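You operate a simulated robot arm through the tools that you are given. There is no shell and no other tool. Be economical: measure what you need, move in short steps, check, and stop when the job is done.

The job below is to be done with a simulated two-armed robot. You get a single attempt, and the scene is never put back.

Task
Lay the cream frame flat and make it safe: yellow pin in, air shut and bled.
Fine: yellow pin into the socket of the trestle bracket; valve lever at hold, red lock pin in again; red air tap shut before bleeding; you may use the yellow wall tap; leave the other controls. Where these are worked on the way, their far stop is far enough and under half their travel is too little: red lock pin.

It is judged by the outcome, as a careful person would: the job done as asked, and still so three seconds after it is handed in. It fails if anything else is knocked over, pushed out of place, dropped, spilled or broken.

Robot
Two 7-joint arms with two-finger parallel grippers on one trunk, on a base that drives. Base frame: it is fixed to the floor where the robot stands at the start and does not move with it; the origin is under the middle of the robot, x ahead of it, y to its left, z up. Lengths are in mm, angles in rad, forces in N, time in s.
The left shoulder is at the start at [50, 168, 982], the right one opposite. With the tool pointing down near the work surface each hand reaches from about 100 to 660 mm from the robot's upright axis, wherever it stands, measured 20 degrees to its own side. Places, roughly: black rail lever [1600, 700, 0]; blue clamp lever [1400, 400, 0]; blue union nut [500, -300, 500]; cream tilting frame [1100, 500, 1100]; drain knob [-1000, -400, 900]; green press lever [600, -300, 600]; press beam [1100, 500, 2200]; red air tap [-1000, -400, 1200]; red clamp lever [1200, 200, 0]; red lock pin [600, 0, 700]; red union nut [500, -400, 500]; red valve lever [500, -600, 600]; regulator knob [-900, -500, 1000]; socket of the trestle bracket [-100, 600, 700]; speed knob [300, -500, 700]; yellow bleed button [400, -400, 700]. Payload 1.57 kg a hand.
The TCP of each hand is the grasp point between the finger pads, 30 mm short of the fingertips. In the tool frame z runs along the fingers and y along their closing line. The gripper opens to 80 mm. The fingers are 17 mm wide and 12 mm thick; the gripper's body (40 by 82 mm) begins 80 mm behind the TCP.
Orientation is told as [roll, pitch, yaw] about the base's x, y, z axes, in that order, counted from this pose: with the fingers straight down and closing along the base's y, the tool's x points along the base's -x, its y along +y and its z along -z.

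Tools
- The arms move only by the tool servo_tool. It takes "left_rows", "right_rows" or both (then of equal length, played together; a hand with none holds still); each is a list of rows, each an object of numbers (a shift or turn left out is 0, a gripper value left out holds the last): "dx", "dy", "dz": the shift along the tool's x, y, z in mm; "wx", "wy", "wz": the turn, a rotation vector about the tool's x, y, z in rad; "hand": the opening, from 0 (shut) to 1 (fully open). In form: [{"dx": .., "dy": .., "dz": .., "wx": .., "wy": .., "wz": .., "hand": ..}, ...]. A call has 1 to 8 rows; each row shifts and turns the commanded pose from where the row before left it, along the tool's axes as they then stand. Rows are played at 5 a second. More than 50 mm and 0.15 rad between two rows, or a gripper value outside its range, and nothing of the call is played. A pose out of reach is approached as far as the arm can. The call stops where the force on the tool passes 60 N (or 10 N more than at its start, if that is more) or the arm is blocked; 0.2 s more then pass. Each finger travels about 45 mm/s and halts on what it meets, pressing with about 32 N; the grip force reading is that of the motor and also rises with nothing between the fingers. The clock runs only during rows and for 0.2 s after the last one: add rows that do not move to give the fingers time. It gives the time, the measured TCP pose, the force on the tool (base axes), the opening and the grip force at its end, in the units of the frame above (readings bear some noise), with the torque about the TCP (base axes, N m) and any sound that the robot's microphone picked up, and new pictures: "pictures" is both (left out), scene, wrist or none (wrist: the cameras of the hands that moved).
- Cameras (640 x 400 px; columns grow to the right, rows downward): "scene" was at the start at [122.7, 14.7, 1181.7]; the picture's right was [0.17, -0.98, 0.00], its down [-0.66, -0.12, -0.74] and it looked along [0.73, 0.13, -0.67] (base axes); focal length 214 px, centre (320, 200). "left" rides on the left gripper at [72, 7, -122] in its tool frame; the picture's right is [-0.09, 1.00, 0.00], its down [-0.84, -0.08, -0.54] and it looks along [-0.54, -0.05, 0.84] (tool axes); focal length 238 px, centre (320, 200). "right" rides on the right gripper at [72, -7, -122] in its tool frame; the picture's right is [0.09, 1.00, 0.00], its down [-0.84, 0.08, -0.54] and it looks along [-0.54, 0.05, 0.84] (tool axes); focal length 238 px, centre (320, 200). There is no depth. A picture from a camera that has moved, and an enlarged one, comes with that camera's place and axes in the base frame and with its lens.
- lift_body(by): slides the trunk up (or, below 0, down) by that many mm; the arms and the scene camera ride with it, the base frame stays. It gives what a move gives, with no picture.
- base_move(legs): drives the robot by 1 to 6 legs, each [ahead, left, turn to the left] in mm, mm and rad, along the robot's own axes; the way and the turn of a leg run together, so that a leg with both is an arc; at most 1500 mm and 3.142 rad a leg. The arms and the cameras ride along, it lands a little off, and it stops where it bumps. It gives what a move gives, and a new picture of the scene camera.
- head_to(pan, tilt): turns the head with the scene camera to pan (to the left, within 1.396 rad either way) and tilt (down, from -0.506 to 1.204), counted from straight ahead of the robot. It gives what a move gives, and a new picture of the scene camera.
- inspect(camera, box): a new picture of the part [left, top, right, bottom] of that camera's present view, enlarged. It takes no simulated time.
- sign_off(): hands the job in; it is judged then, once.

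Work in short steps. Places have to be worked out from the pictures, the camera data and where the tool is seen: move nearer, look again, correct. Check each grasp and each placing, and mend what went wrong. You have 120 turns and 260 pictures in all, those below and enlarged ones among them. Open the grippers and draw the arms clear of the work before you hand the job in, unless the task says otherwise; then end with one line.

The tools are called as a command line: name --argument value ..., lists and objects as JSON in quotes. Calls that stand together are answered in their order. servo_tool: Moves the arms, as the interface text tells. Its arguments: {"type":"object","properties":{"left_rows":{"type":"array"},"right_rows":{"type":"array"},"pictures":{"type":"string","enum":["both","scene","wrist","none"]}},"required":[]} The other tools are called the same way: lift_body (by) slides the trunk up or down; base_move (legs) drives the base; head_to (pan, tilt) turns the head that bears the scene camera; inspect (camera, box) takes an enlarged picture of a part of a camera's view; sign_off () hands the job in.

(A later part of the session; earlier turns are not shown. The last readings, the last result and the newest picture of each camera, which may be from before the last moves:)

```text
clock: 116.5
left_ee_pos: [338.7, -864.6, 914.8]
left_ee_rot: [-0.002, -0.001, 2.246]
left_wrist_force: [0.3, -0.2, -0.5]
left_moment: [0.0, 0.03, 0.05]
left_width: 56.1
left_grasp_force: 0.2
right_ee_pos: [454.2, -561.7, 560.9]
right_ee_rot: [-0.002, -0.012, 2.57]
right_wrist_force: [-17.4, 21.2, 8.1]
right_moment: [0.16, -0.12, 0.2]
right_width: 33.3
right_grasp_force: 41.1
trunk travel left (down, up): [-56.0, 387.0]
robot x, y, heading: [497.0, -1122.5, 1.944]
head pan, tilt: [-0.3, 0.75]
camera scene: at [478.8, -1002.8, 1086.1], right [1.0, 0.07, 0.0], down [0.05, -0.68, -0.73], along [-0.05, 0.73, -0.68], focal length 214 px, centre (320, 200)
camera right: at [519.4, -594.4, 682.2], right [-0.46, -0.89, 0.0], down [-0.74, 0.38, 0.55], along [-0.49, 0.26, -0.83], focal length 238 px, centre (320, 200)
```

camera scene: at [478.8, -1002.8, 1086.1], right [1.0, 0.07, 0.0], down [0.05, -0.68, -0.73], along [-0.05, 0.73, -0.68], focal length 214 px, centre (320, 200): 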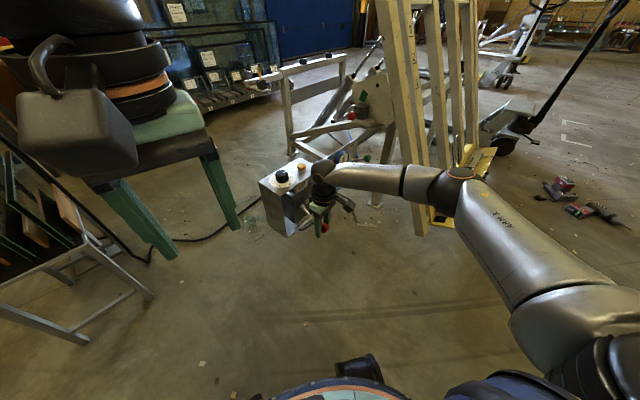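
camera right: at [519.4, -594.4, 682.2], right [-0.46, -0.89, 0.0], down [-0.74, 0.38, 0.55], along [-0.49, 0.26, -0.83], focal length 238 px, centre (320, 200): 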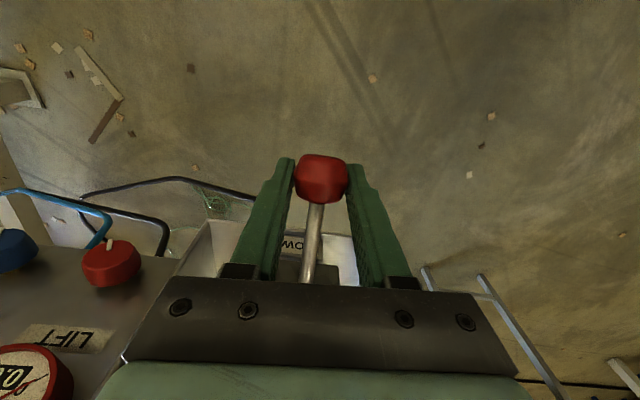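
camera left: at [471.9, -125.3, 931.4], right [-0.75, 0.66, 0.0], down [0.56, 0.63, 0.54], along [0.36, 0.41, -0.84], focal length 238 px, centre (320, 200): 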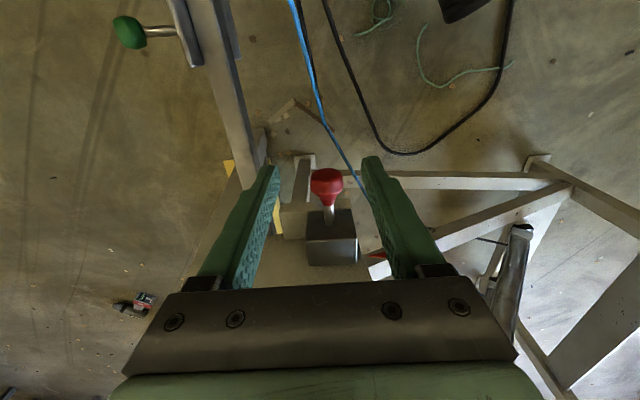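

The frame is tilting. I relieve the side force slightly, hold DOWN and watch.

servo_tool --right_rows '[{"dx": -4}, {}, {}, {}, {}, {}]' --pictures "scene"

```text
clock: 117.9
left_ee_pos: [338.8, -866.1, 914.7]
left_ee_rot: [-0.001, 0.0, 2.245]
left_wrist_force: [-0.4, 0.5, -0.2]
left_moment: [-0.03, 0.0, 0.0]
left_width: 56.2
left_grasp_force: 0.0
right_ee_pos: [455.5, -561.4, 561.5]
right_ee_rot: [-0.002, -0.012, 2.57]
right_wrist_force: [-17.4, 21.2, 7.5]
right_moment: [0.0, 0.01, 0.04]
right_width: 33.4
right_grasp_force: 41.4
right hand out of reach, approached as far as the arm can: row 1
trunk travel left (down, up): [-56.0, 387.0]
robot x, y, heading: [502.1, -1124.0, 1.945]
head pan, tilt: [-0.3, 0.75]
camera scene: at [478.8, -1002.8, 1086.1], right [1.0, 0.07, 0.0], down [0.05, -0.68, -0.73], along [-0.05, 0.73, -0.68], focal length 214 px, centre (320, 200)
```

scene: 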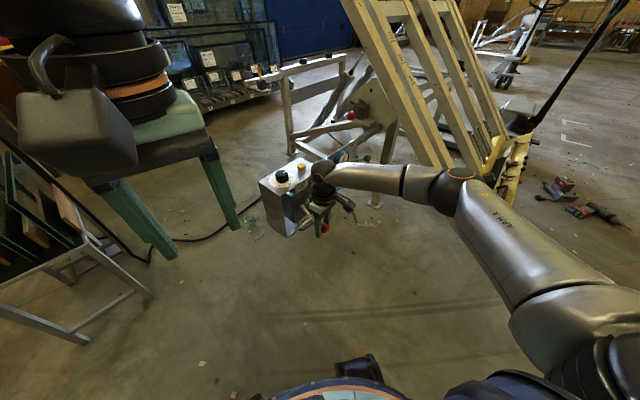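

Descending steadily; arm is clear. I keep holding DOWN.

servo_tool --right_rows '[{}, {}, {}, {}, {}, {}, {}]' --pictures "scene"

```text
clock: 119.5
left_ee_pos: [338.3, -866.0, 914.8]
left_ee_rot: [-0.004, 0.0, 2.248]
left_wrist_force: [-0.6, -0.8, 0.5]
left_moment: [0.01, -0.02, 0.01]
left_width: 56.0
left_grasp_force: 0.1
right_ee_pos: [453.7, -562.0, 561.0]
right_ee_rot: [0.0, -0.011, 2.569]
right_wrist_force: [-17.1, 21.3, 8.2]
right_moment: [0.12, 0.07, 0.08]
right_width: 33.4
right_grasp_force: 41.6
trunk travel left (down, up): [-56.0, 387.0]
robot x, y, heading: [498.0, -1128.1, 1.945]
head pan, tilt: [-0.3, 0.75]
camera scene: at [478.9, -1002.8, 1086.1], right [1.0, 0.07, 0.0], down [0.05, -0.68, -0.73], along [-0.05, 0.73, -0.68], focal length 214 px, centre (320, 200)
```

scene: 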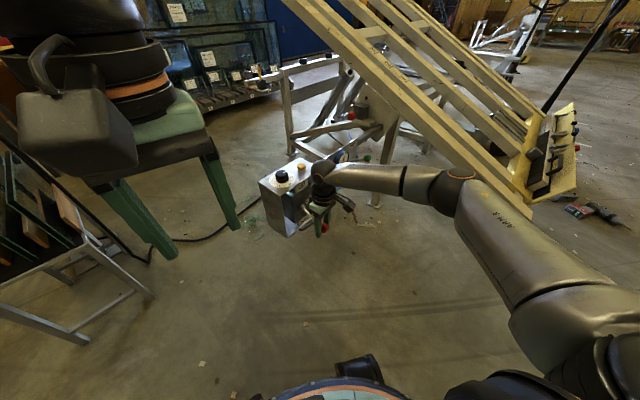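

Elbow stays ~0.4 m clear of the frame's near side. Continue holding.

servo_tool --right_rows '[{}, {}, {}, {}, {}, {}]' --pictures "scene"

```text
clock: 120.9
left_ee_pos: [338.2, -864.9, 914.8]
left_ee_rot: [-0.002, 0.0, 2.245]
left_wrist_force: [0.6, 0.0, -0.5]
left_moment: [-0.01, -0.01, -0.01]
left_width: 55.8
left_grasp_force: 0.0
right_ee_pos: [453.7, -563.0, 559.7]
right_ee_rot: [-0.002, -0.011, 2.568]
right_wrist_force: [-16.9, 21.4, 8.6]
right_moment: [0.07, 0.07, -0.01]
right_width: 33.3
right_grasp_force: 41.2
trunk travel left (down, up): [-56.0, 387.0]
robot x, y, heading: [499.0, -1122.8, 1.947]
head pan, tilt: [-0.3, 0.75]
camera scene: at [478.9, -1002.9, 1086.1], right [1.0, 0.07, 0.0], down [0.05, -0.68, -0.73], along [-0.05, 0.73, -0.68], focal length 214 px, centre (320, 200)
```

scene: 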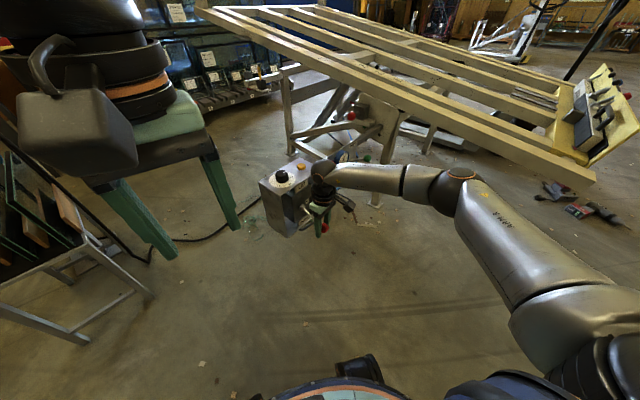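

Nearly down; continue.

servo_tool --right_rows '[{}, {}, {}, {}, {}, {}, {}, {}]' --pictures "scene"

servo_tool --right_rows '[{}, {}, {}, {}, {}]' --pictures "scene"

```text
clock: 122.7
left_ee_pos: [337.6, -865.0, 914.0]
left_ee_rot: [-0.001, -0.002, 2.247]
left_wrist_force: [0.2, 0.6, -0.4]
left_moment: [0.03, 0.0, -0.01]
left_width: 56.0
left_grasp_force: 0.1
right_ee_pos: [455.3, -563.5, 560.9]
right_ee_rot: [-0.003, -0.01, 2.569]
right_wrist_force: [-15.1, 18.8, 8.5]
right_moment: [0.14, 0.16, 0.07]
right_width: 33.4
right_grasp_force: 40.9
trunk travel left (down, up): [-56.0, 387.0]
robot x, y, heading: [498.2, -1127.4, 1.947]
head pan, tilt: [-0.3, 0.75]
camera scene: at [478.9, -1002.9, 1086.1], right [1.0, 0.07, 0.0], down [0.05, -0.68, -0.73], along [-0.05, 0.73, -0.68], focal length 214 px, centre (320, 200)
```

scene: 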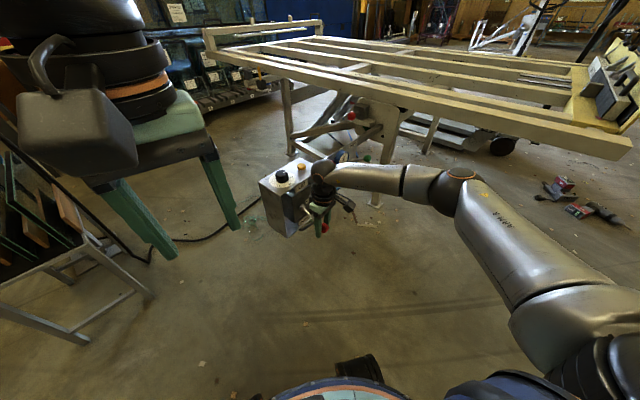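

```text
clock: 123.9
left_ee_pos: [338.4, -864.1, 914.1]
left_ee_rot: [-0.002, 0.0, 2.246]
left_wrist_force: [-0.2, 0.1, -0.1]
left_moment: [-0.01, -0.01, -0.01]
left_width: 55.9
left_grasp_force: 0.1
right_ee_pos: [455.0, -562.0, 560.3]
right_ee_rot: [-0.002, -0.013, 2.57]
right_wrist_force: [-15.0, 19.1, 9.0]
right_moment: [0.13, 0.11, 0.08]
right_width: 33.2
right_grasp_force: 41.3
trunk travel left (down, up): [-56.0, 387.0]
robot x, y, heading: [497.5, -1125.2, 1.947]
head pan, tilt: [-0.3, 0.75]
camera scene: at [478.9, -1002.9, 1086.1], right [1.0, 0.07, 0.0], down [0.05, -0.68, -0.73], along [-0.05, 0.73, -0.68], focal length 214 px, centre (320, 200)
```

scene: 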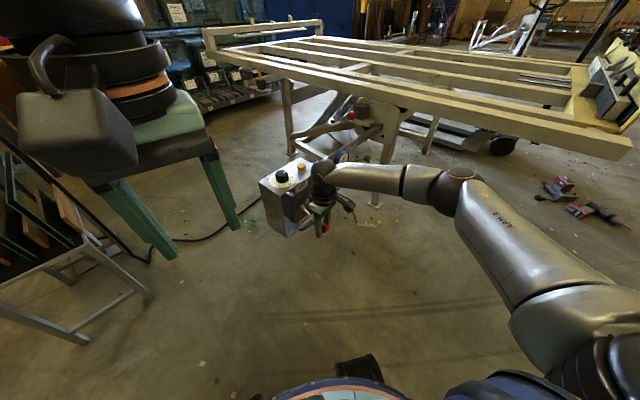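

It has stopped; I zoom to verify it is resting on the pads and the plate mark.

inspect --camera "scene" --box '[260, 60, 420, 200]'

inspect --camera "scene" --box '[180, 0, 420, 130]'

```text
2.86 times, centred on (340, 130) of scene
camera zoom: at [478.9, -1002.9, 1086.1], right [1.0, 0.07, 0.0], down [0.05, -0.68, -0.73], along [-0.05, 0.73, -0.68], focal length 613 px, centre (263, 400)
```

zoom: 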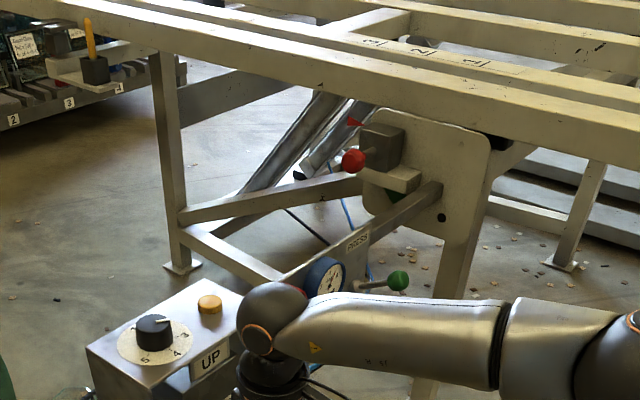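

```text
2.67 times, centred on (300, 65) of scene
camera zoom: at [478.9, -1002.9, 1086.1], right [1.0, 0.07, 0.0], down [0.05, -0.68, -0.73], along [-0.05, 0.73, -0.68], focal length 572 px, centre (373, 560)
```

zoom: 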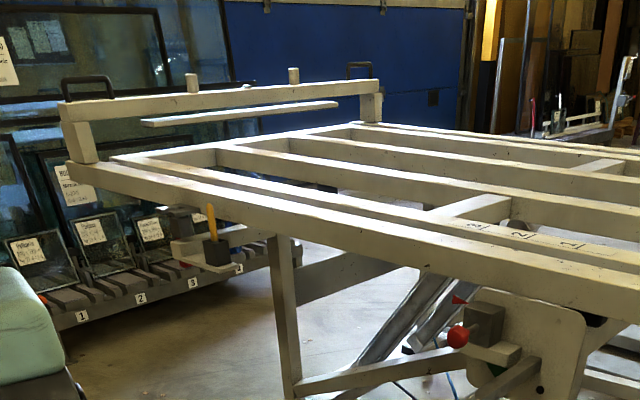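

The frame is flat on the trestle. Now the lever back up to HOLD (TCP z≈598).

lift_body --by 24

servo_tool --right_rows '[{"dz": -8, "dx": 3}, {"dz": -7, "dx": 2}]' --pictures "wrist"

```text
clock: 124.6
left_ee_pos: [339.4, -865.1, 938.7]
left_ee_rot: [0.0, 0.002, 2.244]
left_wrist_force: [0.2, -1.1, 0.4]
left_moment: [0.02, 0.0, 0.02]
left_width: 56.1
left_grasp_force: 0.1
right_ee_pos: [460.0, -567.4, 579.2]
right_ee_rot: [0.003, 0.013, 2.567]
right_wrist_force: [2.7, -0.4, -10.0]
right_moment: [-0.44, -0.73, 0.04]
right_width: 32.9
right_grasp_force: 40.9
trunk travel left (down, up): [-80.0, 363.0]
robot x, y, heading: [500.7, -1122.0, 1.941]
head pan, tilt: [-0.3, 0.75]
```

```text
clock: 125.2
left_ee_pos: [338.2, -864.3, 938.4]
left_ee_rot: [0.0, 0.0, 2.245]
left_wrist_force: [-0.6, 0.1, 0.3]
left_moment: [0.01, 0.0, -0.02]
left_width: 56.3
left_grasp_force: 0.1
right_ee_pos: [461.4, -566.6, 596.2]
right_ee_rot: [0.002, 0.0, 2.569]
right_wrist_force: [0.0, 2.1, -11.7]
right_moment: [-0.64, -0.99, 0.02]
right_width: 33.1
right_grasp_force: 41.3
trunk travel left (down, up): [-80.0, 363.0]
robot x, y, heading: [500.6, -1122.4, 1.945]
head pan, tilt: [-0.3, 0.75]
camera right: at [525.3, -598.2, 718.8], right [-0.46, -0.89, 0.0], down [-0.75, 0.39, 0.54], along [-0.48, 0.25, -0.84], focal length 238 px, centre (320, 200)
```

right: 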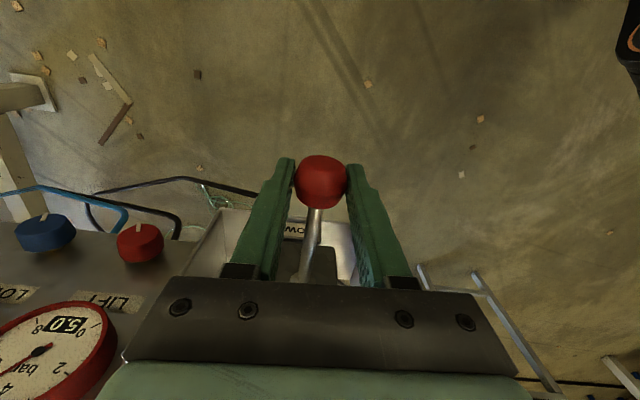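

Lever is back within 2 mm of its original place; I lift 2 mm more, release and look at frame, lever and gauges.

servo_tool --right_rows '[{"dz": -2.5}, {"hand": 0.8}, {}, {}, {"dz": -10}]' --pictures "both"

```text
clock: 126.4
left_ee_pos: [339.0, -865.3, 938.7]
left_ee_rot: [-0.003, -0.001, 2.245]
left_wrist_force: [0.4, -0.4, -0.4]
left_moment: [-0.01, 0.02, 0.03]
left_width: 55.9
left_grasp_force: 0.0
right_ee_pos: [461.3, -567.5, 610.0]
right_ee_rot: [-0.001, 0.001, 2.569]
right_wrist_force: [0.3, -0.4, 0.4]
right_moment: [0.03, 0.01, 0.02]
right_width: 64.0
right_grasp_force: 0.0
trunk travel left (down, up): [-80.0, 363.0]
robot x, y, heading: [499.5, -1123.7, 1.948]
head pan, tilt: [-0.3, 0.75]
camera scene: at [479.4, -1002.9, 1110.1], right [1.0, 0.07, 0.0], down [0.05, -0.68, -0.73], along [-0.05, 0.73, -0.68], focal length 214 px, centre (320, 200)
camera right: at [525.2, -598.8, 732.2], right [-0.46, -0.89, 0.0], down [-0.75, 0.39, 0.54], along [-0.48, 0.25, -0.84], focal length 238 px, centre (320, 200)
```

scene: 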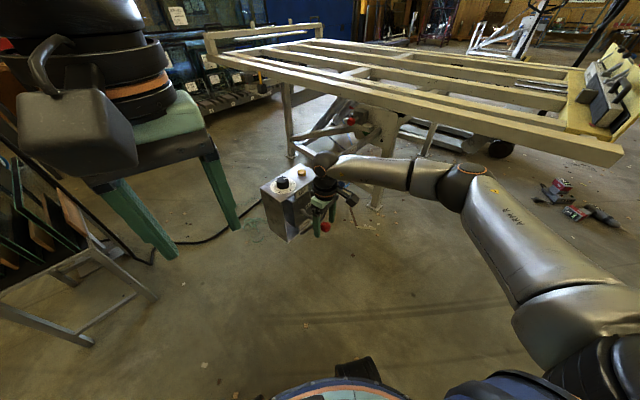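
right: 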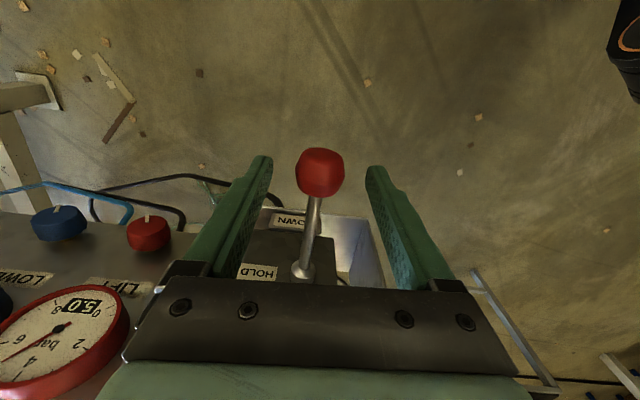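

Lever at HOLD, frame still flat. I raise the hand and trunk, then drive to the west side to push the lock pin in.

servo_tool --right_rows '[{"dz": -45}, {"dz": -45}, {"dz": -45}, {"dz": -45}, {"dz": -45}, {"dz": -45, "wz": 0.12}, {"dz": -20, "wz": 0.14}, {"wz": 0.14, "dx": 20}]' --pictures "none"

lift_body --by 70

base_move --legs '[[-20, 0, -0.375], [0, 572, 0], [440, 0, 0], [430, 0, 0], [0, 0, -0.67]]'

```text
clock: 128.2
left_ee_pos: [338.1, -864.7, 939.2]
left_ee_rot: [-0.002, 0.0, 2.247]
left_wrist_force: [-0.9, 0.4, -0.1]
left_moment: [0.0, 0.01, 0.01]
left_width: 56.2
left_grasp_force: 0.0
right_ee_pos: [473.2, -582.2, 900.1]
right_ee_rot: [0.0, 0.0, 2.165]
right_wrist_force: [0.3, -0.4, 1.0]
right_moment: [0.07, 0.0, 0.04]
right_width: 64.1
right_grasp_force: 0.0
trunk travel left (down, up): [-80.0, 363.0]
robot x, y, heading: [501.3, -1124.4, 1.949]
head pan, tilt: [-0.3, 0.75]
```

```text
clock: 129.3
left_ee_pos: [338.4, -865.4, 1009.3]
left_ee_rot: [0.0, 0.0, 2.247]
left_wrist_force: [0.5, 0.0, 0.5]
left_moment: [0.0, -0.02, 0.0]
left_width: 56.1
left_grasp_force: 0.1
right_ee_pos: [475.0, -582.6, 969.4]
right_ee_rot: [-0.001, 0.0, 2.168]
right_wrist_force: [0.3, -0.4, -0.1]
right_moment: [-0.03, -0.02, 0.0]
right_width: 64.1
right_grasp_force: 0.1
trunk travel left (down, up): [-150.0, 293.0]
robot x, y, heading: [498.7, -1121.6, 1.947]
head pan, tilt: [-0.3, 0.75]
```

```text
clock: 140.0
left_ee_pos: [75.4, -3.4, 1009.1]
left_ee_rot: [0.0, 0.001, 1.192]
left_wrist_force: [0.1, 0.8, 0.6]
left_moment: [-0.01, 0.0, -0.03]
left_width: 55.9
left_grasp_force: 0.0
right_ee_pos: [389.4, 18.6, 969.3]
right_ee_rot: [-0.002, 0.0, 1.114]
right_wrist_force: [0.4, 0.2, -0.6]
right_moment: [-0.01, 0.02, -0.03]
right_width: 63.9
right_grasp_force: 0.1
trunk travel left (down, up): [-150.0, 293.0]
robot x, y, heading: [-71.9, -269.5, 0.892]
head pan, tilt: [-0.3, 0.75]
camera scene: at [26.0, -193.5, 1180.1], right [0.56, -0.83, 0.0], down [-0.57, -0.38, -0.73], along [0.61, 0.41, -0.68], focal length 214 px, centre (320, 200)
```

scene: 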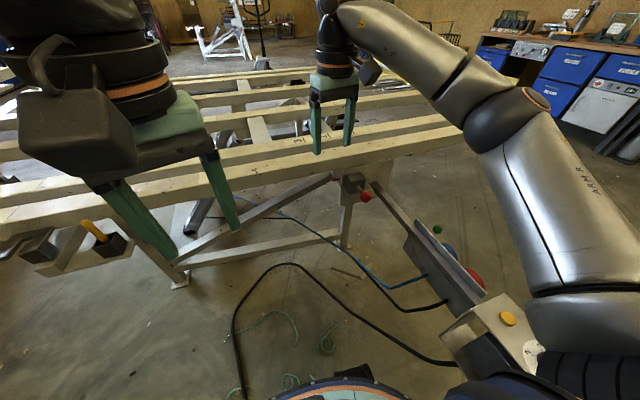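

Pin knob still at ≈(547,-25). I move closer and bring the right hand, closed, behind the knob.

base_move --legs '[[100, -55, 0]]'

servo_tool --right_rows '[{"wz": 0.09, "hand": 0}, {"wz": 0.09}]' --pictures "wrist"

```text
clock: 141.2
left_ee_pos: [180.6, 40.5, 1008.5]
left_ee_rot: [0.0, 0.001, 1.193]
left_wrist_force: [0.8, 0.2, 0.2]
left_moment: [-0.01, -0.03, -0.03]
left_width: 56.0
left_grasp_force: 0.0
right_ee_pos: [495.3, 62.3, 969.5]
right_ee_rot: [-0.001, 0.001, 1.119]
right_wrist_force: [0.5, 0.1, -0.7]
right_moment: [-0.02, 0.01, -0.01]
right_width: 64.2
right_grasp_force: 0.0
trunk travel left (down, up): [-150.0, 293.0]
robot x, y, heading: [34.0, -227.0, 0.893]
head pan, tilt: [-0.3, 0.75]
camera scene: at [131.9, -149.8, 1180.1], right [0.56, -0.83, 0.0], down [-0.57, -0.38, -0.73], along [0.61, 0.41, -0.68], focal length 214 px, centre (320, 200)
```

scene: 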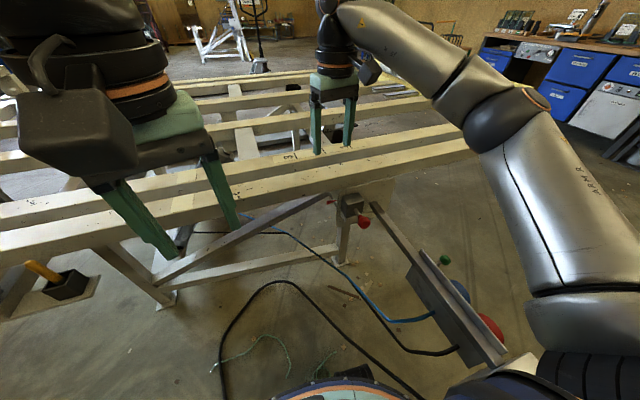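

```text
clock: 141.8
left_ee_pos: [182.1, 41.3, 1009.2]
left_ee_rot: [-0.003, 0.001, 1.194]
left_wrist_force: [0.0, -0.1, 0.5]
left_moment: [-0.02, -0.01, -0.01]
left_width: 55.9
left_grasp_force: 0.0
right_ee_pos: [493.9, 62.3, 971.6]
right_ee_rot: [0.001, -0.003, 0.935]
right_wrist_force: [0.1, 0.6, 0.2]
right_moment: [0.0, 0.0, -0.05]
right_width: 11.9
right_grasp_force: 0.0
trunk travel left (down, up): [-150.0, 293.0]
robot x, y, heading: [39.4, -228.0, 0.896]
head pan, tilt: [-0.3, 0.75]
camera right: at [457.2, 2.9, 1092.1], right [-0.86, 0.52, 0.0], down [0.43, 0.72, 0.54], along [0.28, 0.46, -0.84], focal length 238 px, centre (320, 200)
```

right: 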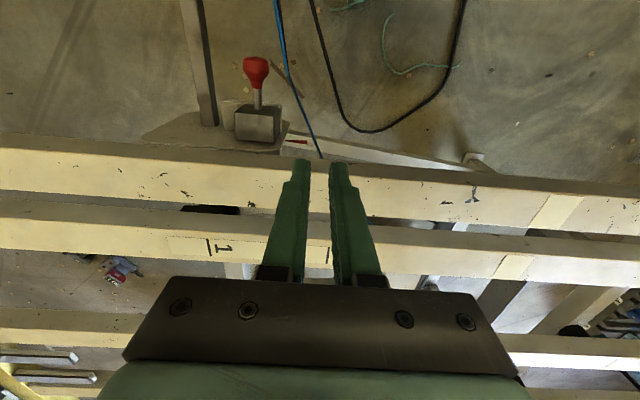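

I move back and over to behind the knob at height, then descend.

servo_tool --right_rows '[{"dx": 28, "dy": -24}, {"dx": 28, "dy": -24}, {"dx": 28, "dy": -24}, {"dx": 26, "dy": -25}, {"dz": 45}, {"dz": 45}, {"dz": 45}]' --pictures "wrist"

```text
clock: 143.4
left_ee_pos: [181.2, 40.8, 1008.4]
left_ee_rot: [0.0, 0.0, 1.194]
left_wrist_force: [0.2, 0.6, -0.3]
left_moment: [0.0, -0.01, 0.02]
left_width: 55.8
left_grasp_force: 0.0
right_ee_pos: [508.4, -82.5, 834.4]
right_ee_rot: [-0.001, -0.001, 0.935]
right_wrist_force: [-0.7, 0.3, -0.4]
right_moment: [0.0, -0.03, 0.01]
right_width: 0.1
right_grasp_force: 21.1
trunk travel left (down, up): [-150.0, 293.0]
robot x, y, heading: [34.5, -229.3, 0.894]
head pan, tilt: [-0.3, 0.75]
camera right: at [471.4, -143.3, 956.8], right [-0.86, 0.52, 0.0], down [0.43, 0.72, 0.54], along [0.28, 0.47, -0.84], focal length 238 px, centre (320, 200)
```

right: 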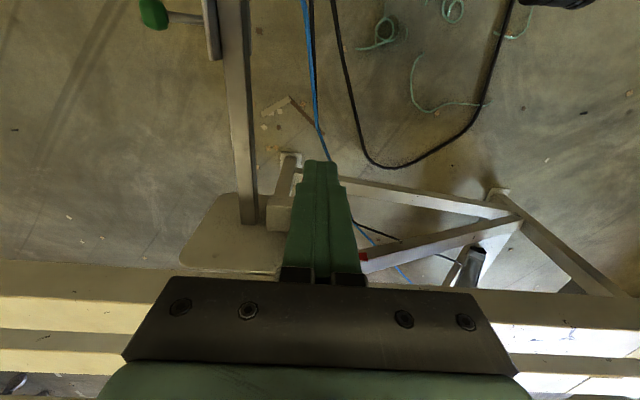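

Centred on the axis (offset <1 mm). I descend to knob height and push forward gently.

servo_tool --right_rows '[{"dz": 45}, {"dz": 45}, {"dz": 36}, {"dx": -20}, {"dx": -15}, {"dx": -8}, {"dx": -8}]' --pictures "both"

```text
clock: 145.0
left_ee_pos: [180.2, 40.2, 1010.0]
left_ee_rot: [-0.001, 0.001, 1.194]
left_wrist_force: [-0.1, 0.3, -0.5]
left_moment: [0.0, 0.0, 0.0]
left_width: 55.9
left_grasp_force: 0.1
right_ee_pos: [537.2, -42.9, 707.3]
right_ee_rot: [0.0, 0.002, 0.937]
right_wrist_force: [-2.8, -4.1, 0.1]
right_moment: [-0.05, -0.02, 0.02]
right_width: 0.2
right_grasp_force: 21.4
trunk travel left (down, up): [-150.0, 293.0]
robot x, y, heading: [35.3, -227.3, 0.895]
head pan, tilt: [-0.3, 0.75]
camera scene: at [131.5, -150.2, 1180.2], right [0.56, -0.83, 0.0], down [-0.57, -0.38, -0.73], along [0.61, 0.41, -0.68], focal length 214 px, centre (320, 200)
camera right: at [500.5, -102.7, 830.7], right [-0.86, 0.52, 0.0], down [0.43, 0.72, 0.54], along [0.28, 0.46, -0.84], focal length 238 px, centre (320, 200)
```

scene: 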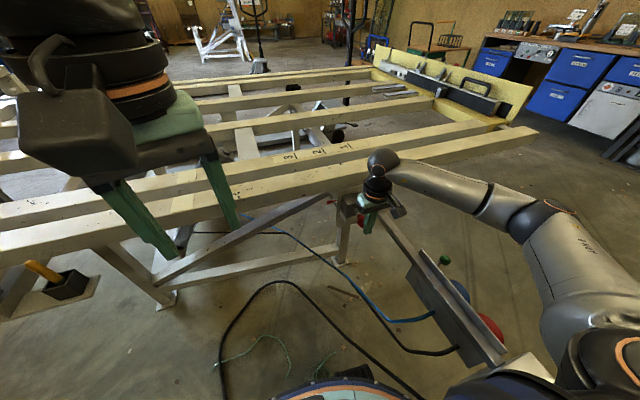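
right: 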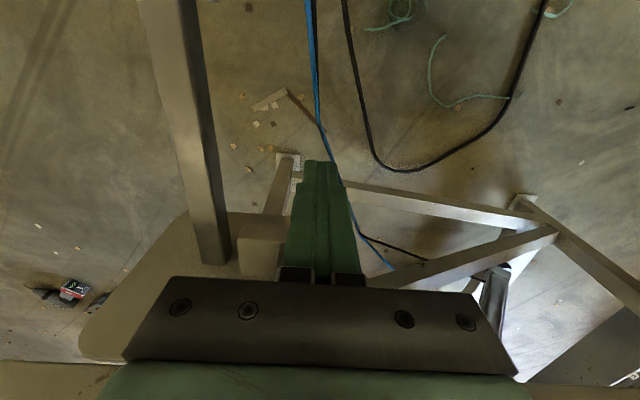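

Light contact (5 N). I push on in small steps to the pin's seat.

servo_tool --right_rows '[{"dx": -6}, {"dx": -6}, {"dx": -6}, {"dx": -5}, {"dx": -4}]' --pictures "none"

```text
clock: 146.2
left_ee_pos: [179.1, 38.6, 1009.8]
left_ee_rot: [-0.002, -0.004, 1.192]
left_wrist_force: [0.6, -0.1, -0.1]
left_moment: [-0.04, -0.01, 0.01]
left_width: 55.8
left_grasp_force: 0.0
right_ee_pos: [550.0, -25.9, 708.7]
right_ee_rot: [0.001, 0.012, 0.939]
right_wrist_force: [-20.3, -28.3, 4.3]
right_moment: [0.09, 0.56, 0.03]
right_width: 0.0
right_grasp_force: 21.3
trunk travel left (down, up): [-150.0, 293.0]
robot x, y, heading: [37.6, -230.2, 0.89]
head pan, tilt: [-0.3, 0.75]
```

35 N at the expected seated position. I back off and check the pin.

servo_tool --right_rows '[{"dx": 20}, {"dx": 20}, {"dx": 10, "dz": -45}, {"dz": -45}, {"dz": -45}]' --pictures "none"

inspect --camera "scene" --box '[300, 150, 420, 260]'

inspect --camera "right" --box '[160, 100, 480, 300]'

```text
clock: 147.4
left_ee_pos: [181.8, 40.2, 1008.9]
left_ee_rot: [-0.001, 0.0, 1.193]
left_wrist_force: [-0.6, 0.2, -0.1]
left_moment: [0.03, 0.03, 0.02]
left_width: 55.9
left_grasp_force: 0.1
right_ee_pos: [524.1, -62.8, 844.1]
right_ee_rot: [-0.002, -0.001, 0.935]
right_wrist_force: [0.5, -0.4, 0.2]
right_moment: [0.02, -0.01, 0.0]
right_width: 0.0
right_grasp_force: 20.8
trunk travel left (down, up): [-150.0, 293.0]
robot x, y, heading: [35.6, -228.9, 0.891]
head pan, tilt: [-0.3, 0.75]
```

```text
3.64 times, centred on (360, 205) of scene
camera zoom: at [131.6, -149.9, 1180.1], right [0.56, -0.83, 0.0], down [-0.57, -0.38, -0.73], along [0.61, 0.41, -0.68], focal length 780 px, centre (174, 182)
```

zoom: 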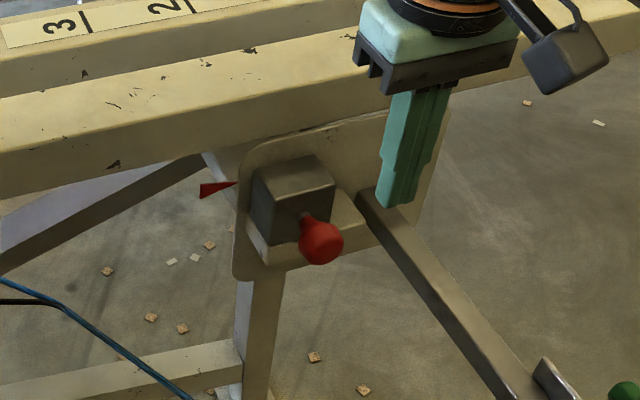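

```text
2.00 times, centred on (320, 200) of right
camera zoom: at [486.8, -122.1, 965.8], right [-0.86, 0.52, 0.0], down [0.43, 0.72, 0.54], along [0.28, 0.46, -0.84], focal length 477 px, centre (320, 200)
```

zoom: 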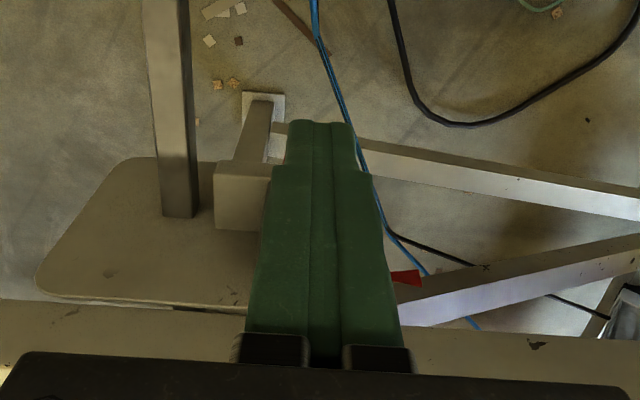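

The lock pin is seated again. I raise the right hand and go to the trestle bracket.

servo_tool --right_rows '[{"dx": 40, "dz": -30}, {"dx": 40, "dz": -30}, {"dx": 40, "dz": -30}, {"dx": 40, "dz": -30}]' --pictures "none"

base_move --legs '[[-80, 60, 0], [0, 0, 0.68], [150, 70, 0]]'

head_to --pan 0.0 --tilt 0.8

```text
clock: 148.4
left_ee_pos: [181.3, 39.9, 1010.7]
left_ee_rot: [-0.001, 0.0, 1.194]
left_wrist_force: [0.8, -0.5, -0.3]
left_moment: [0.02, -0.01, 0.01]
left_width: 56.1
left_grasp_force: 0.0
right_ee_pos: [427.2, -190.1, 961.7]
right_ee_rot: [-0.002, 0.0, 0.934]
right_wrist_force: [-0.5, -0.8, -0.1]
right_moment: [-0.02, -0.01, 0.0]
right_width: 0.0
right_grasp_force: 21.6
trunk travel left (down, up): [-150.0, 293.0]
robot x, y, heading: [35.9, -227.9, 0.894]
head pan, tilt: [-0.3, 0.75]
```

```text
clock: 152.4
left_ee_pos: [-184.9, 194.7, 1008.6]
left_ee_rot: [-0.002, 0.001, 1.868]
left_wrist_force: [0.0, 0.0, 0.0]
left_moment: [-0.02, -0.01, -0.01]
left_width: 56.1
left_grasp_force: 0.0
right_ee_pos: [151.9, 168.8, 964.4]
right_ee_rot: [-0.001, 0.0, 1.611]
right_wrist_force: [0.2, -0.1, 0.0]
right_moment: [0.03, -0.02, -0.02]
right_width: 0.2
right_grasp_force: 21.4
trunk travel left (down, up): [-150.0, 293.0]
robot x, y, heading: [-129.3, -104.7, 1.572]
head pan, tilt: [-0.3, 0.75]
camera scene: at [-104.4, 15.2, 1180.1], right [0.95, -0.3, 0.0], down [-0.2, -0.65, -0.73], along [0.22, 0.7, -0.68], focal length 214 px, centre (320, 200)
```

scene: 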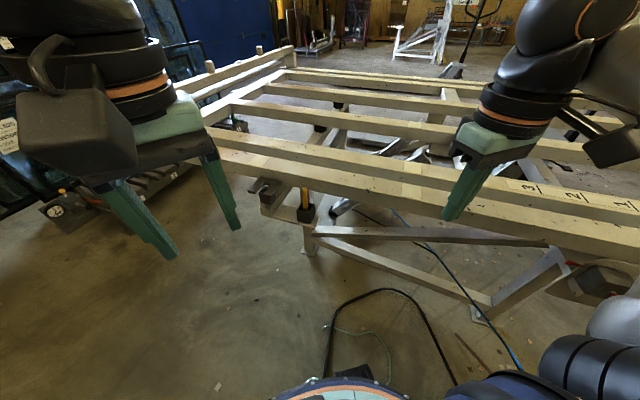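

```text
clock: 153.2
left_ee_pos: [-184.9, 194.7, 1010.2]
left_ee_rot: [0.0, 0.001, 1.871]
left_wrist_force: [0.0, -0.3, -0.5]
left_moment: [0.03, 0.0, 0.0]
left_width: 55.8
left_grasp_force: 0.1
right_ee_pos: [152.2, 168.8, 963.7]
right_ee_rot: [-0.003, -0.002, 1.611]
right_wrist_force: [-0.9, -0.7, -0.4]
right_moment: [0.0, 0.0, 0.02]
right_width: 0.0
right_grasp_force: 21.7
trunk travel left (down, up): [-150.0, 293.0]
robot x, y, heading: [-126.5, -104.2, 1.578]
head pan, tilt: [0.0, 0.799]
camera scene: at [-128.8, 16.6, 1176.1], right [1.0, 0.0, 0.0], down [0.0, -0.72, -0.7], along [0.0, 0.7, -0.72], focal length 214 px, centre (320, 200)
```

scene: 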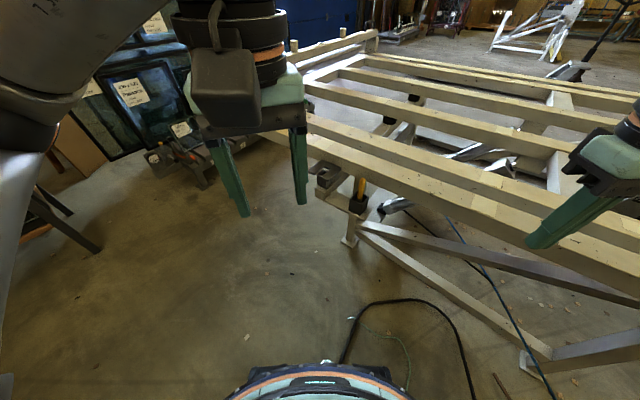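

I zoom on the bracket.

inspect --camera "scene" --box '[300, 120, 400, 230]'

inspect --camera "left" --box '[0, 0, 640, 400]'

```text
3.64 times, centred on (350, 175) of scene
camera zoom: at [-128.8, 16.6, 1176.1], right [1.0, 0.0, 0.0], down [0.0, -0.72, -0.7], along [0.0, 0.7, -0.72], focal length 780 px, centre (211, 291)
```

zoom: 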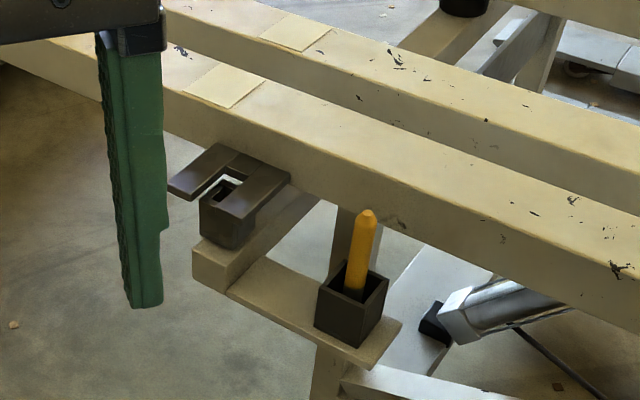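

```text
1.00 times, centred on (320, 200) of left
camera zoom: at [-169.6, 123.5, 1131.0], right [-0.98, -0.2, 0.0], down [-0.17, 0.82, 0.54], along [-0.11, 0.53, -0.84], focal length 238 px, centre (320, 200)
```

zoom: 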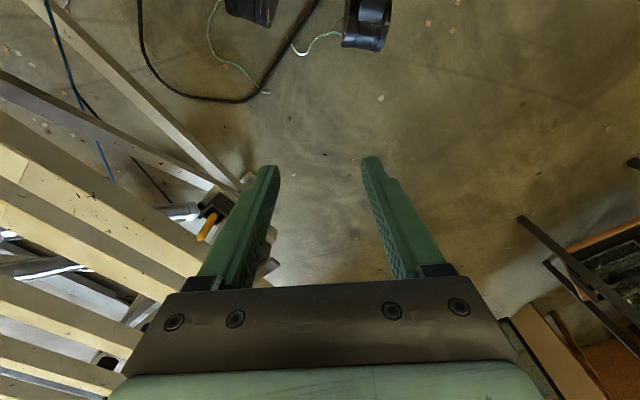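

I see the frame's U-lug over the square socket; pin top ≈(-11,471,788), socket hole ≈(-116,578,~730). I reposition for the left arm.

base_move --legs '[[0, -180, 0], [90, 0, -0.3]]'

servo_tool --left_rows '[{"wz": 0.14, "hand": 0.9}, {"wz": 0.14}, {"wz": 0.14}]' --pictures "wrist"

```text
clock: 155.7
left_ee_pos: [101.4, 285.7, 1009.2]
left_ee_rot: [-0.001, 0.0, 1.567]
left_wrist_force: [0.8, 0.5, 0.4]
left_moment: [0.0, 0.0, 0.0]
left_width: 56.0
left_grasp_force: 0.1
right_ee_pos: [414.9, 160.2, 963.9]
right_ee_rot: [-0.002, -0.002, 1.312]
right_wrist_force: [-0.3, -0.4, -0.6]
right_moment: [0.03, 0.03, 0.03]
right_width: 0.0
right_grasp_force: 21.3
trunk travel left (down, up): [-150.0, 293.0]
robot x, y, heading: [66.6, -18.3, 1.268]
head pan, tilt: [0.0, 0.799]
camera scene: at [101.6, 98.5, 1176.1], right [0.95, -0.3, 0.0], down [-0.21, -0.68, -0.7], along [0.21, 0.67, -0.72], focal length 214 px, centre (320, 200)
```

scene: 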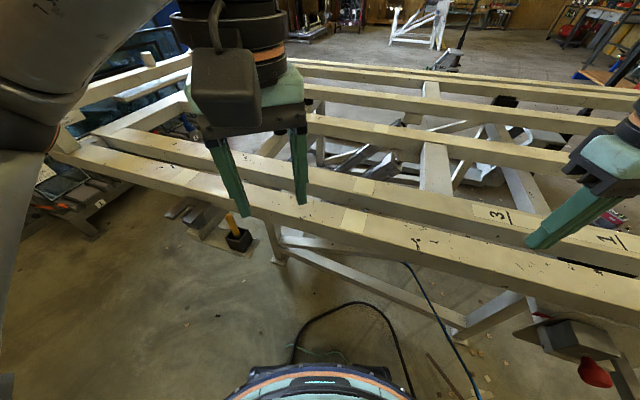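

```text
clock: 156.5
left_ee_pos: [101.5, 283.8, 1008.8]
left_ee_rot: [0.0, -0.001, 1.146]
left_wrist_force: [-0.1, -0.7, 0.2]
left_moment: [-0.03, 0.03, -0.01]
left_width: 72.1
left_grasp_force: 0.1
right_ee_pos: [415.3, 160.0, 962.3]
right_ee_rot: [-0.002, -0.003, 1.311]
right_wrist_force: [0.0, 0.4, 0.2]
right_moment: [0.01, -0.02, -0.04]
right_width: 0.0
right_grasp_force: 20.6
trunk travel left (down, up): [-150.0, 293.0]
robot x, y, heading: [63.9, -18.3, 1.267]
head pan, tilt: [0.0, 0.799]
camera left: at [65.8, 221.5, 1130.8], right [-0.87, 0.5, 0.0], down [0.42, 0.73, 0.54], along [0.27, 0.47, -0.84], focal length 238 px, centre (320, 200)
```

left: 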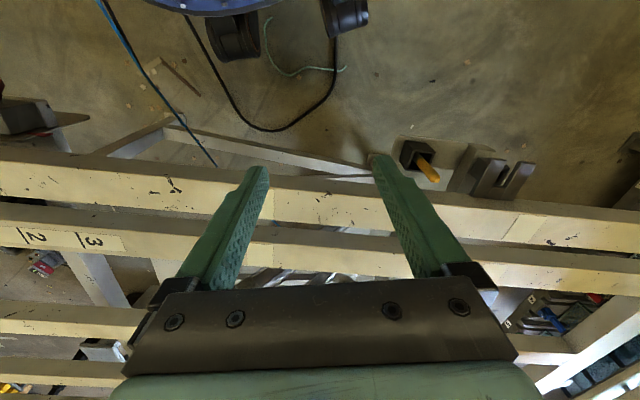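

Pin top refined to ≈(-5,469). I move the left hand above it.

servo_tool --left_rows '[{"dx": -25, "dy": 35}, {"dx": -25, "dy": 35}, {"dx": -25, "dy": 35}, {"dx": -25, "dy": 35}, {"dx": -24, "dy": 34}, {"dz": 40}, {"dz": 40}, {"dz": 20}]' --pictures "wrist"

```text
clock: 158.3
left_ee_pos: [-7.1, 470.1, 908.5]
left_ee_rot: [0.0, -0.003, 1.149]
left_wrist_force: [0.1, -0.3, -0.2]
left_moment: [0.03, 0.02, 0.0]
left_width: 71.9
left_grasp_force: 0.1
right_ee_pos: [414.1, 161.2, 963.7]
right_ee_rot: [-0.002, -0.002, 1.311]
right_wrist_force: [0.0, 0.3, -0.1]
right_moment: [-0.01, -0.02, 0.02]
right_width: 0.1
right_grasp_force: 20.5
trunk travel left (down, up): [-150.0, 293.0]
robot x, y, heading: [63.1, -19.3, 1.27]
head pan, tilt: [0.0, 0.799]
camera left: at [-41.7, 406.3, 1030.0], right [-0.87, 0.49, 0.0], down [0.41, 0.73, 0.54], along [0.27, 0.47, -0.84], focal length 238 px, centre (320, 200)
```

left: 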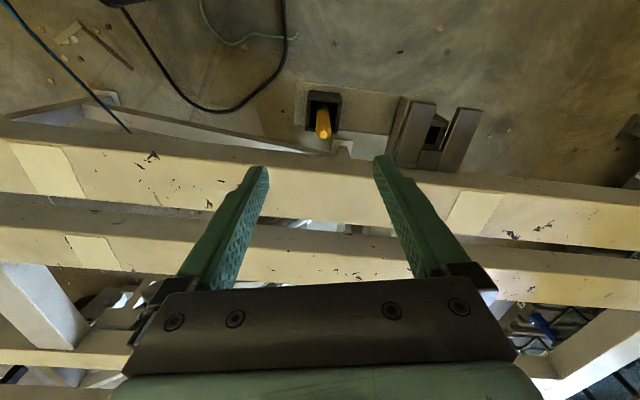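

Aligned over the pin. I straighten yaw with the beam and descend, narrowing opening, then look before closing.

servo_tool --left_rows '[{"wz": 0.12, "hand": 0.65}, {"dz": 40}, {"dz": 40}, {"dz": 25}, {"dz": 20}]' --pictures "both"

```text
clock: 159.5
left_ee_pos: [-6.0, 470.3, 784.1]
left_ee_rot: [0.0, -0.001, 1.026]
left_wrist_force: [0.4, 0.5, 0.0]
left_moment: [-0.02, 0.03, -0.03]
left_width: 51.9
left_grasp_force: 0.0
right_ee_pos: [413.9, 160.8, 964.1]
right_ee_rot: [-0.001, -0.002, 1.311]
right_wrist_force: [-0.5, -0.6, -0.1]
right_moment: [0.0, 0.02, -0.02]
right_width: 0.0
right_grasp_force: 20.5
trunk travel left (down, up): [-150.0, 293.0]
robot x, y, heading: [69.0, -16.1, 1.265]
head pan, tilt: [0.0, 0.799]
camera scene: at [101.5, 98.4, 1176.1], right [0.95, -0.3, 0.0], down [-0.21, -0.68, -0.7], along [0.21, 0.67, -0.72], focal length 214 px, centre (320, 200)
camera left: at [-48.7, 411.0, 905.9], right [-0.8, 0.59, 0.0], down [0.5, 0.68, 0.54], along [0.32, 0.44, -0.84], focal length 238 px, centre (320, 200)
```

scene: 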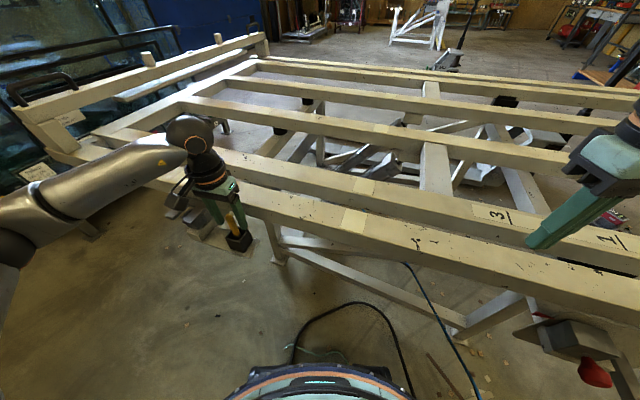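
left: 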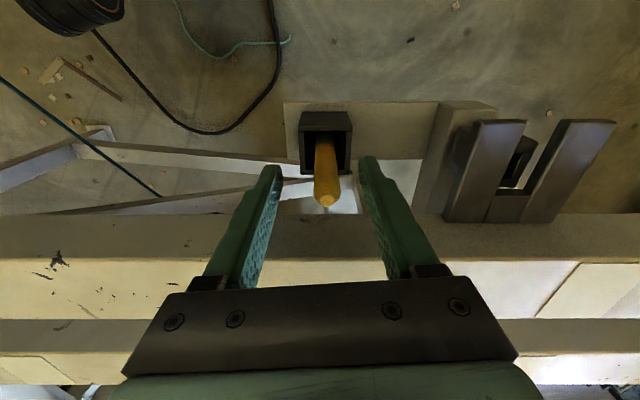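

Pin is centred between the fingers, its top near TCP. I go 26 mm lower and close.

servo_tool --left_rows '[{"dz": 13, "dx": 1, "dy": 2}, {"dz": 13, "dx": 1}, {"hand": 0.2}, {"hand": 0}, {}, {}, {}]' --pictures "wrist"

```text
clock: 161.1
left_ee_pos: [-10.5, 469.4, 758.1]
left_ee_rot: [0.0, 0.0, 1.026]
left_wrist_force: [-0.4, 0.0, -0.2]
left_moment: [0.0, 0.02, -0.03]
left_width: 15.7
left_grasp_force: 31.4
right_ee_pos: [415.3, 160.2, 963.5]
right_ee_rot: [-0.003, 0.001, 1.311]
right_wrist_force: [-0.9, 0.0, 0.6]
right_moment: [0.01, 0.0, -0.02]
right_width: 0.1
right_grasp_force: 21.5
trunk travel left (down, up): [-150.0, 293.0]
robot x, y, heading: [68.4, -22.4, 1.266]
head pan, tilt: [0.0, 0.799]
camera left: at [-51.5, 410.6, 880.1], right [-0.8, 0.59, 0.0], down [0.5, 0.68, 0.54], along [0.32, 0.44, -0.84], focal length 238 px, centre (320, 200)
```

left: 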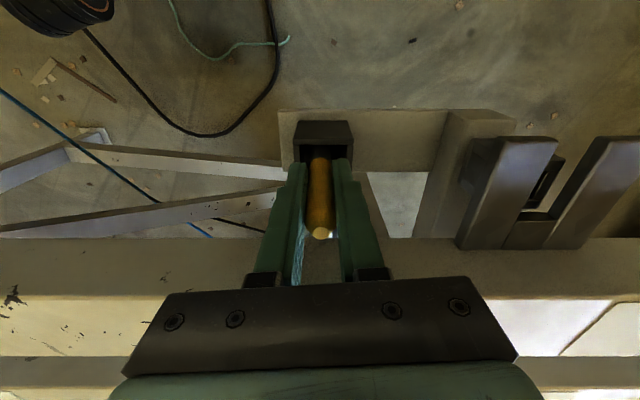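

Gripped (15.7 mm). I lift it straight up.

servo_tool --left_rows '[{"dz": -20}, {"dz": -30}, {"dz": -40}, {"dz": -40}]' --pictures "both"

inspect --camera "scene" --box '[150, 110, 290, 260]'

```text
clock: 162.1
left_ee_pos: [-8.4, 467.3, 888.9]
left_ee_rot: [-0.001, -0.001, 1.026]
left_wrist_force: [0.5, -0.7, -2.3]
left_moment: [-0.04, -0.01, 0.04]
left_width: 16.1
left_grasp_force: 31.3
right_ee_pos: [414.9, 160.1, 964.2]
right_ee_rot: [-0.002, 0.0, 1.311]
right_wrist_force: [-0.2, -0.1, 0.2]
right_moment: [-0.03, 0.02, -0.01]
right_width: 0.0
right_grasp_force: 21.1
trunk travel left (down, up): [-150.0, 293.0]
robot x, y, heading: [69.4, -20.2, 1.269]
head pan, tilt: [0.0, 0.799]
camera scene: at [101.6, 98.5, 1176.1], right [0.95, -0.3, 0.0], down [-0.21, -0.68, -0.7], along [0.21, 0.67, -0.72], focal length 214 px, centre (320, 200)
camera left: at [-50.9, 410.2, 1010.8], right [-0.8, 0.59, 0.0], down [0.5, 0.68, 0.54], along [0.32, 0.44, -0.84], focal length 238 px, centre (320, 200)
```

scene: 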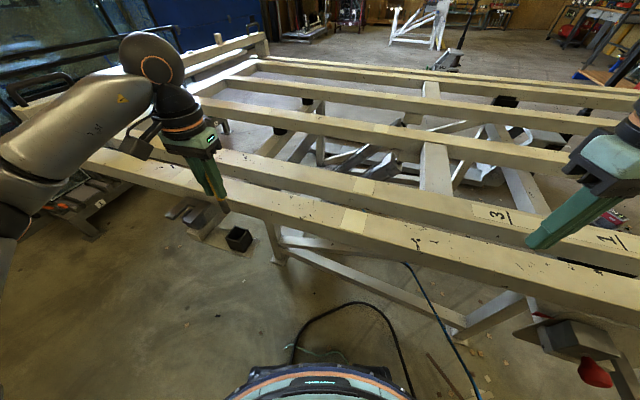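
left: 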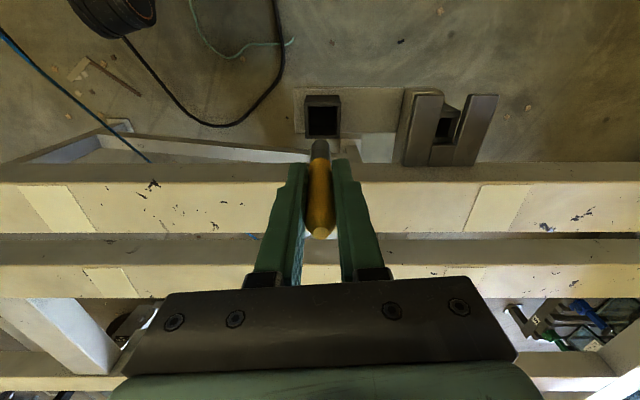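

```text
2.67 times, centred on (220, 185) of scene
camera zoom: at [101.6, 98.5, 1176.1], right [0.95, -0.3, 0.0], down [-0.21, -0.68, -0.7], along [0.21, 0.67, -0.72], focal length 572 px, centre (587, 240)
```

zoom: 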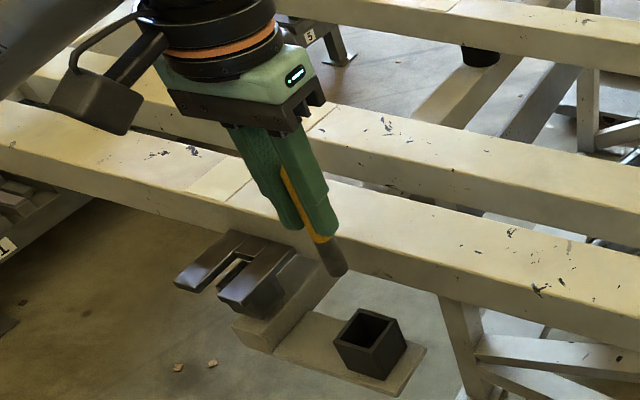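

Pin lifted (yellow grip, dark shank; bottom ≈76 mm below TCP). Socket ≈(-116,549,755). I move the pin over it at this height.

servo_tool --left_rows '[{"dx": -3.5, "dy": 33.5}, {"dx": -3.5, "dy": 33.5}, {"dx": -3.5, "dy": 33.5}, {"dx": -3.5, "dy": 33.5}]' --pictures "wrist"

inspect --camera "left" --box '[240, 60, 400, 220]'

inspect --camera "scene" --box '[120, 110, 260, 260]'

```text
clock: 163.1
left_ee_pos: [-117.5, 552.5, 888.8]
left_ee_rot: [-0.004, 0.0, 1.027]
left_wrist_force: [0.6, 1.0, -2.9]
left_moment: [0.0, 0.03, -0.01]
left_width: 15.9
left_grasp_force: 31.5
right_ee_pos: [414.3, 160.4, 964.6]
right_ee_rot: [-0.001, -0.002, 1.311]
right_wrist_force: [0.7, 0.1, 0.6]
right_moment: [-0.01, -0.01, -0.01]
right_width: 0.0
right_grasp_force: 21.5
trunk travel left (down, up): [-150.0, 293.0]
robot x, y, heading: [65.4, -22.8, 1.265]
head pan, tilt: [0.0, 0.799]
camera left: at [-160.0, 493.0, 1010.6], right [-0.8, 0.59, 0.0], down [0.5, 0.68, 0.54], along [0.32, 0.44, -0.84], focal length 238 px, centre (320, 200)
```

left: 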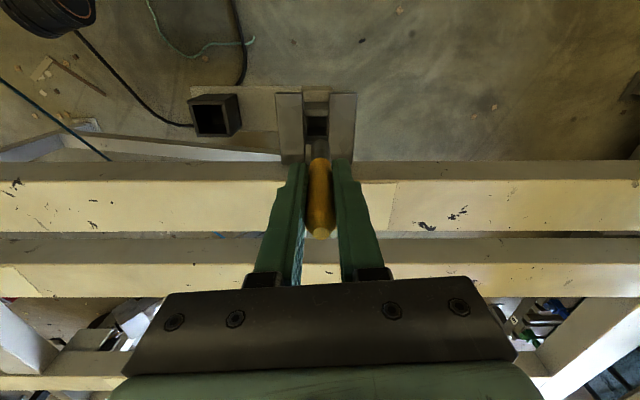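

```text
2.50 times, centred on (320, 140) of left
camera zoom: at [-160.0, 493.0, 1010.6], right [-0.8, 0.59, 0.0], down [0.5, 0.68, 0.54], along [0.32, 0.44, -0.84], focal length 596 px, centre (320, 350)
```

zoom: 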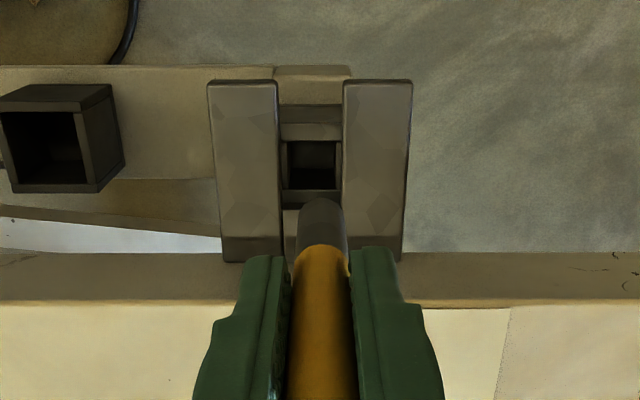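

```text
2.67 times, centred on (190, 185) of scene
camera zoom: at [101.4, 98.6, 1176.1], right [0.95, -0.3, 0.0], down [-0.21, -0.68, -0.7], along [0.21, 0.67, -0.72], focal length 572 px, centre (667, 240)
```

zoom: 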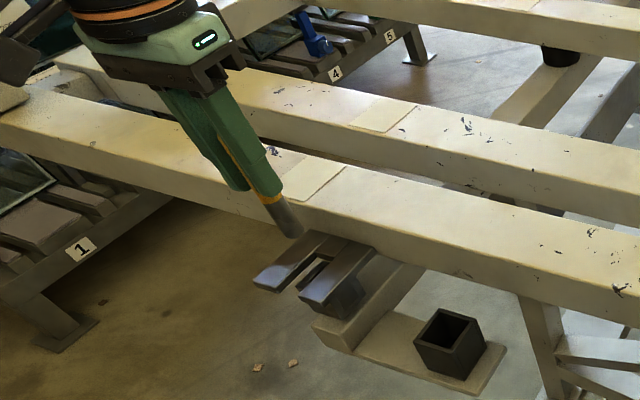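

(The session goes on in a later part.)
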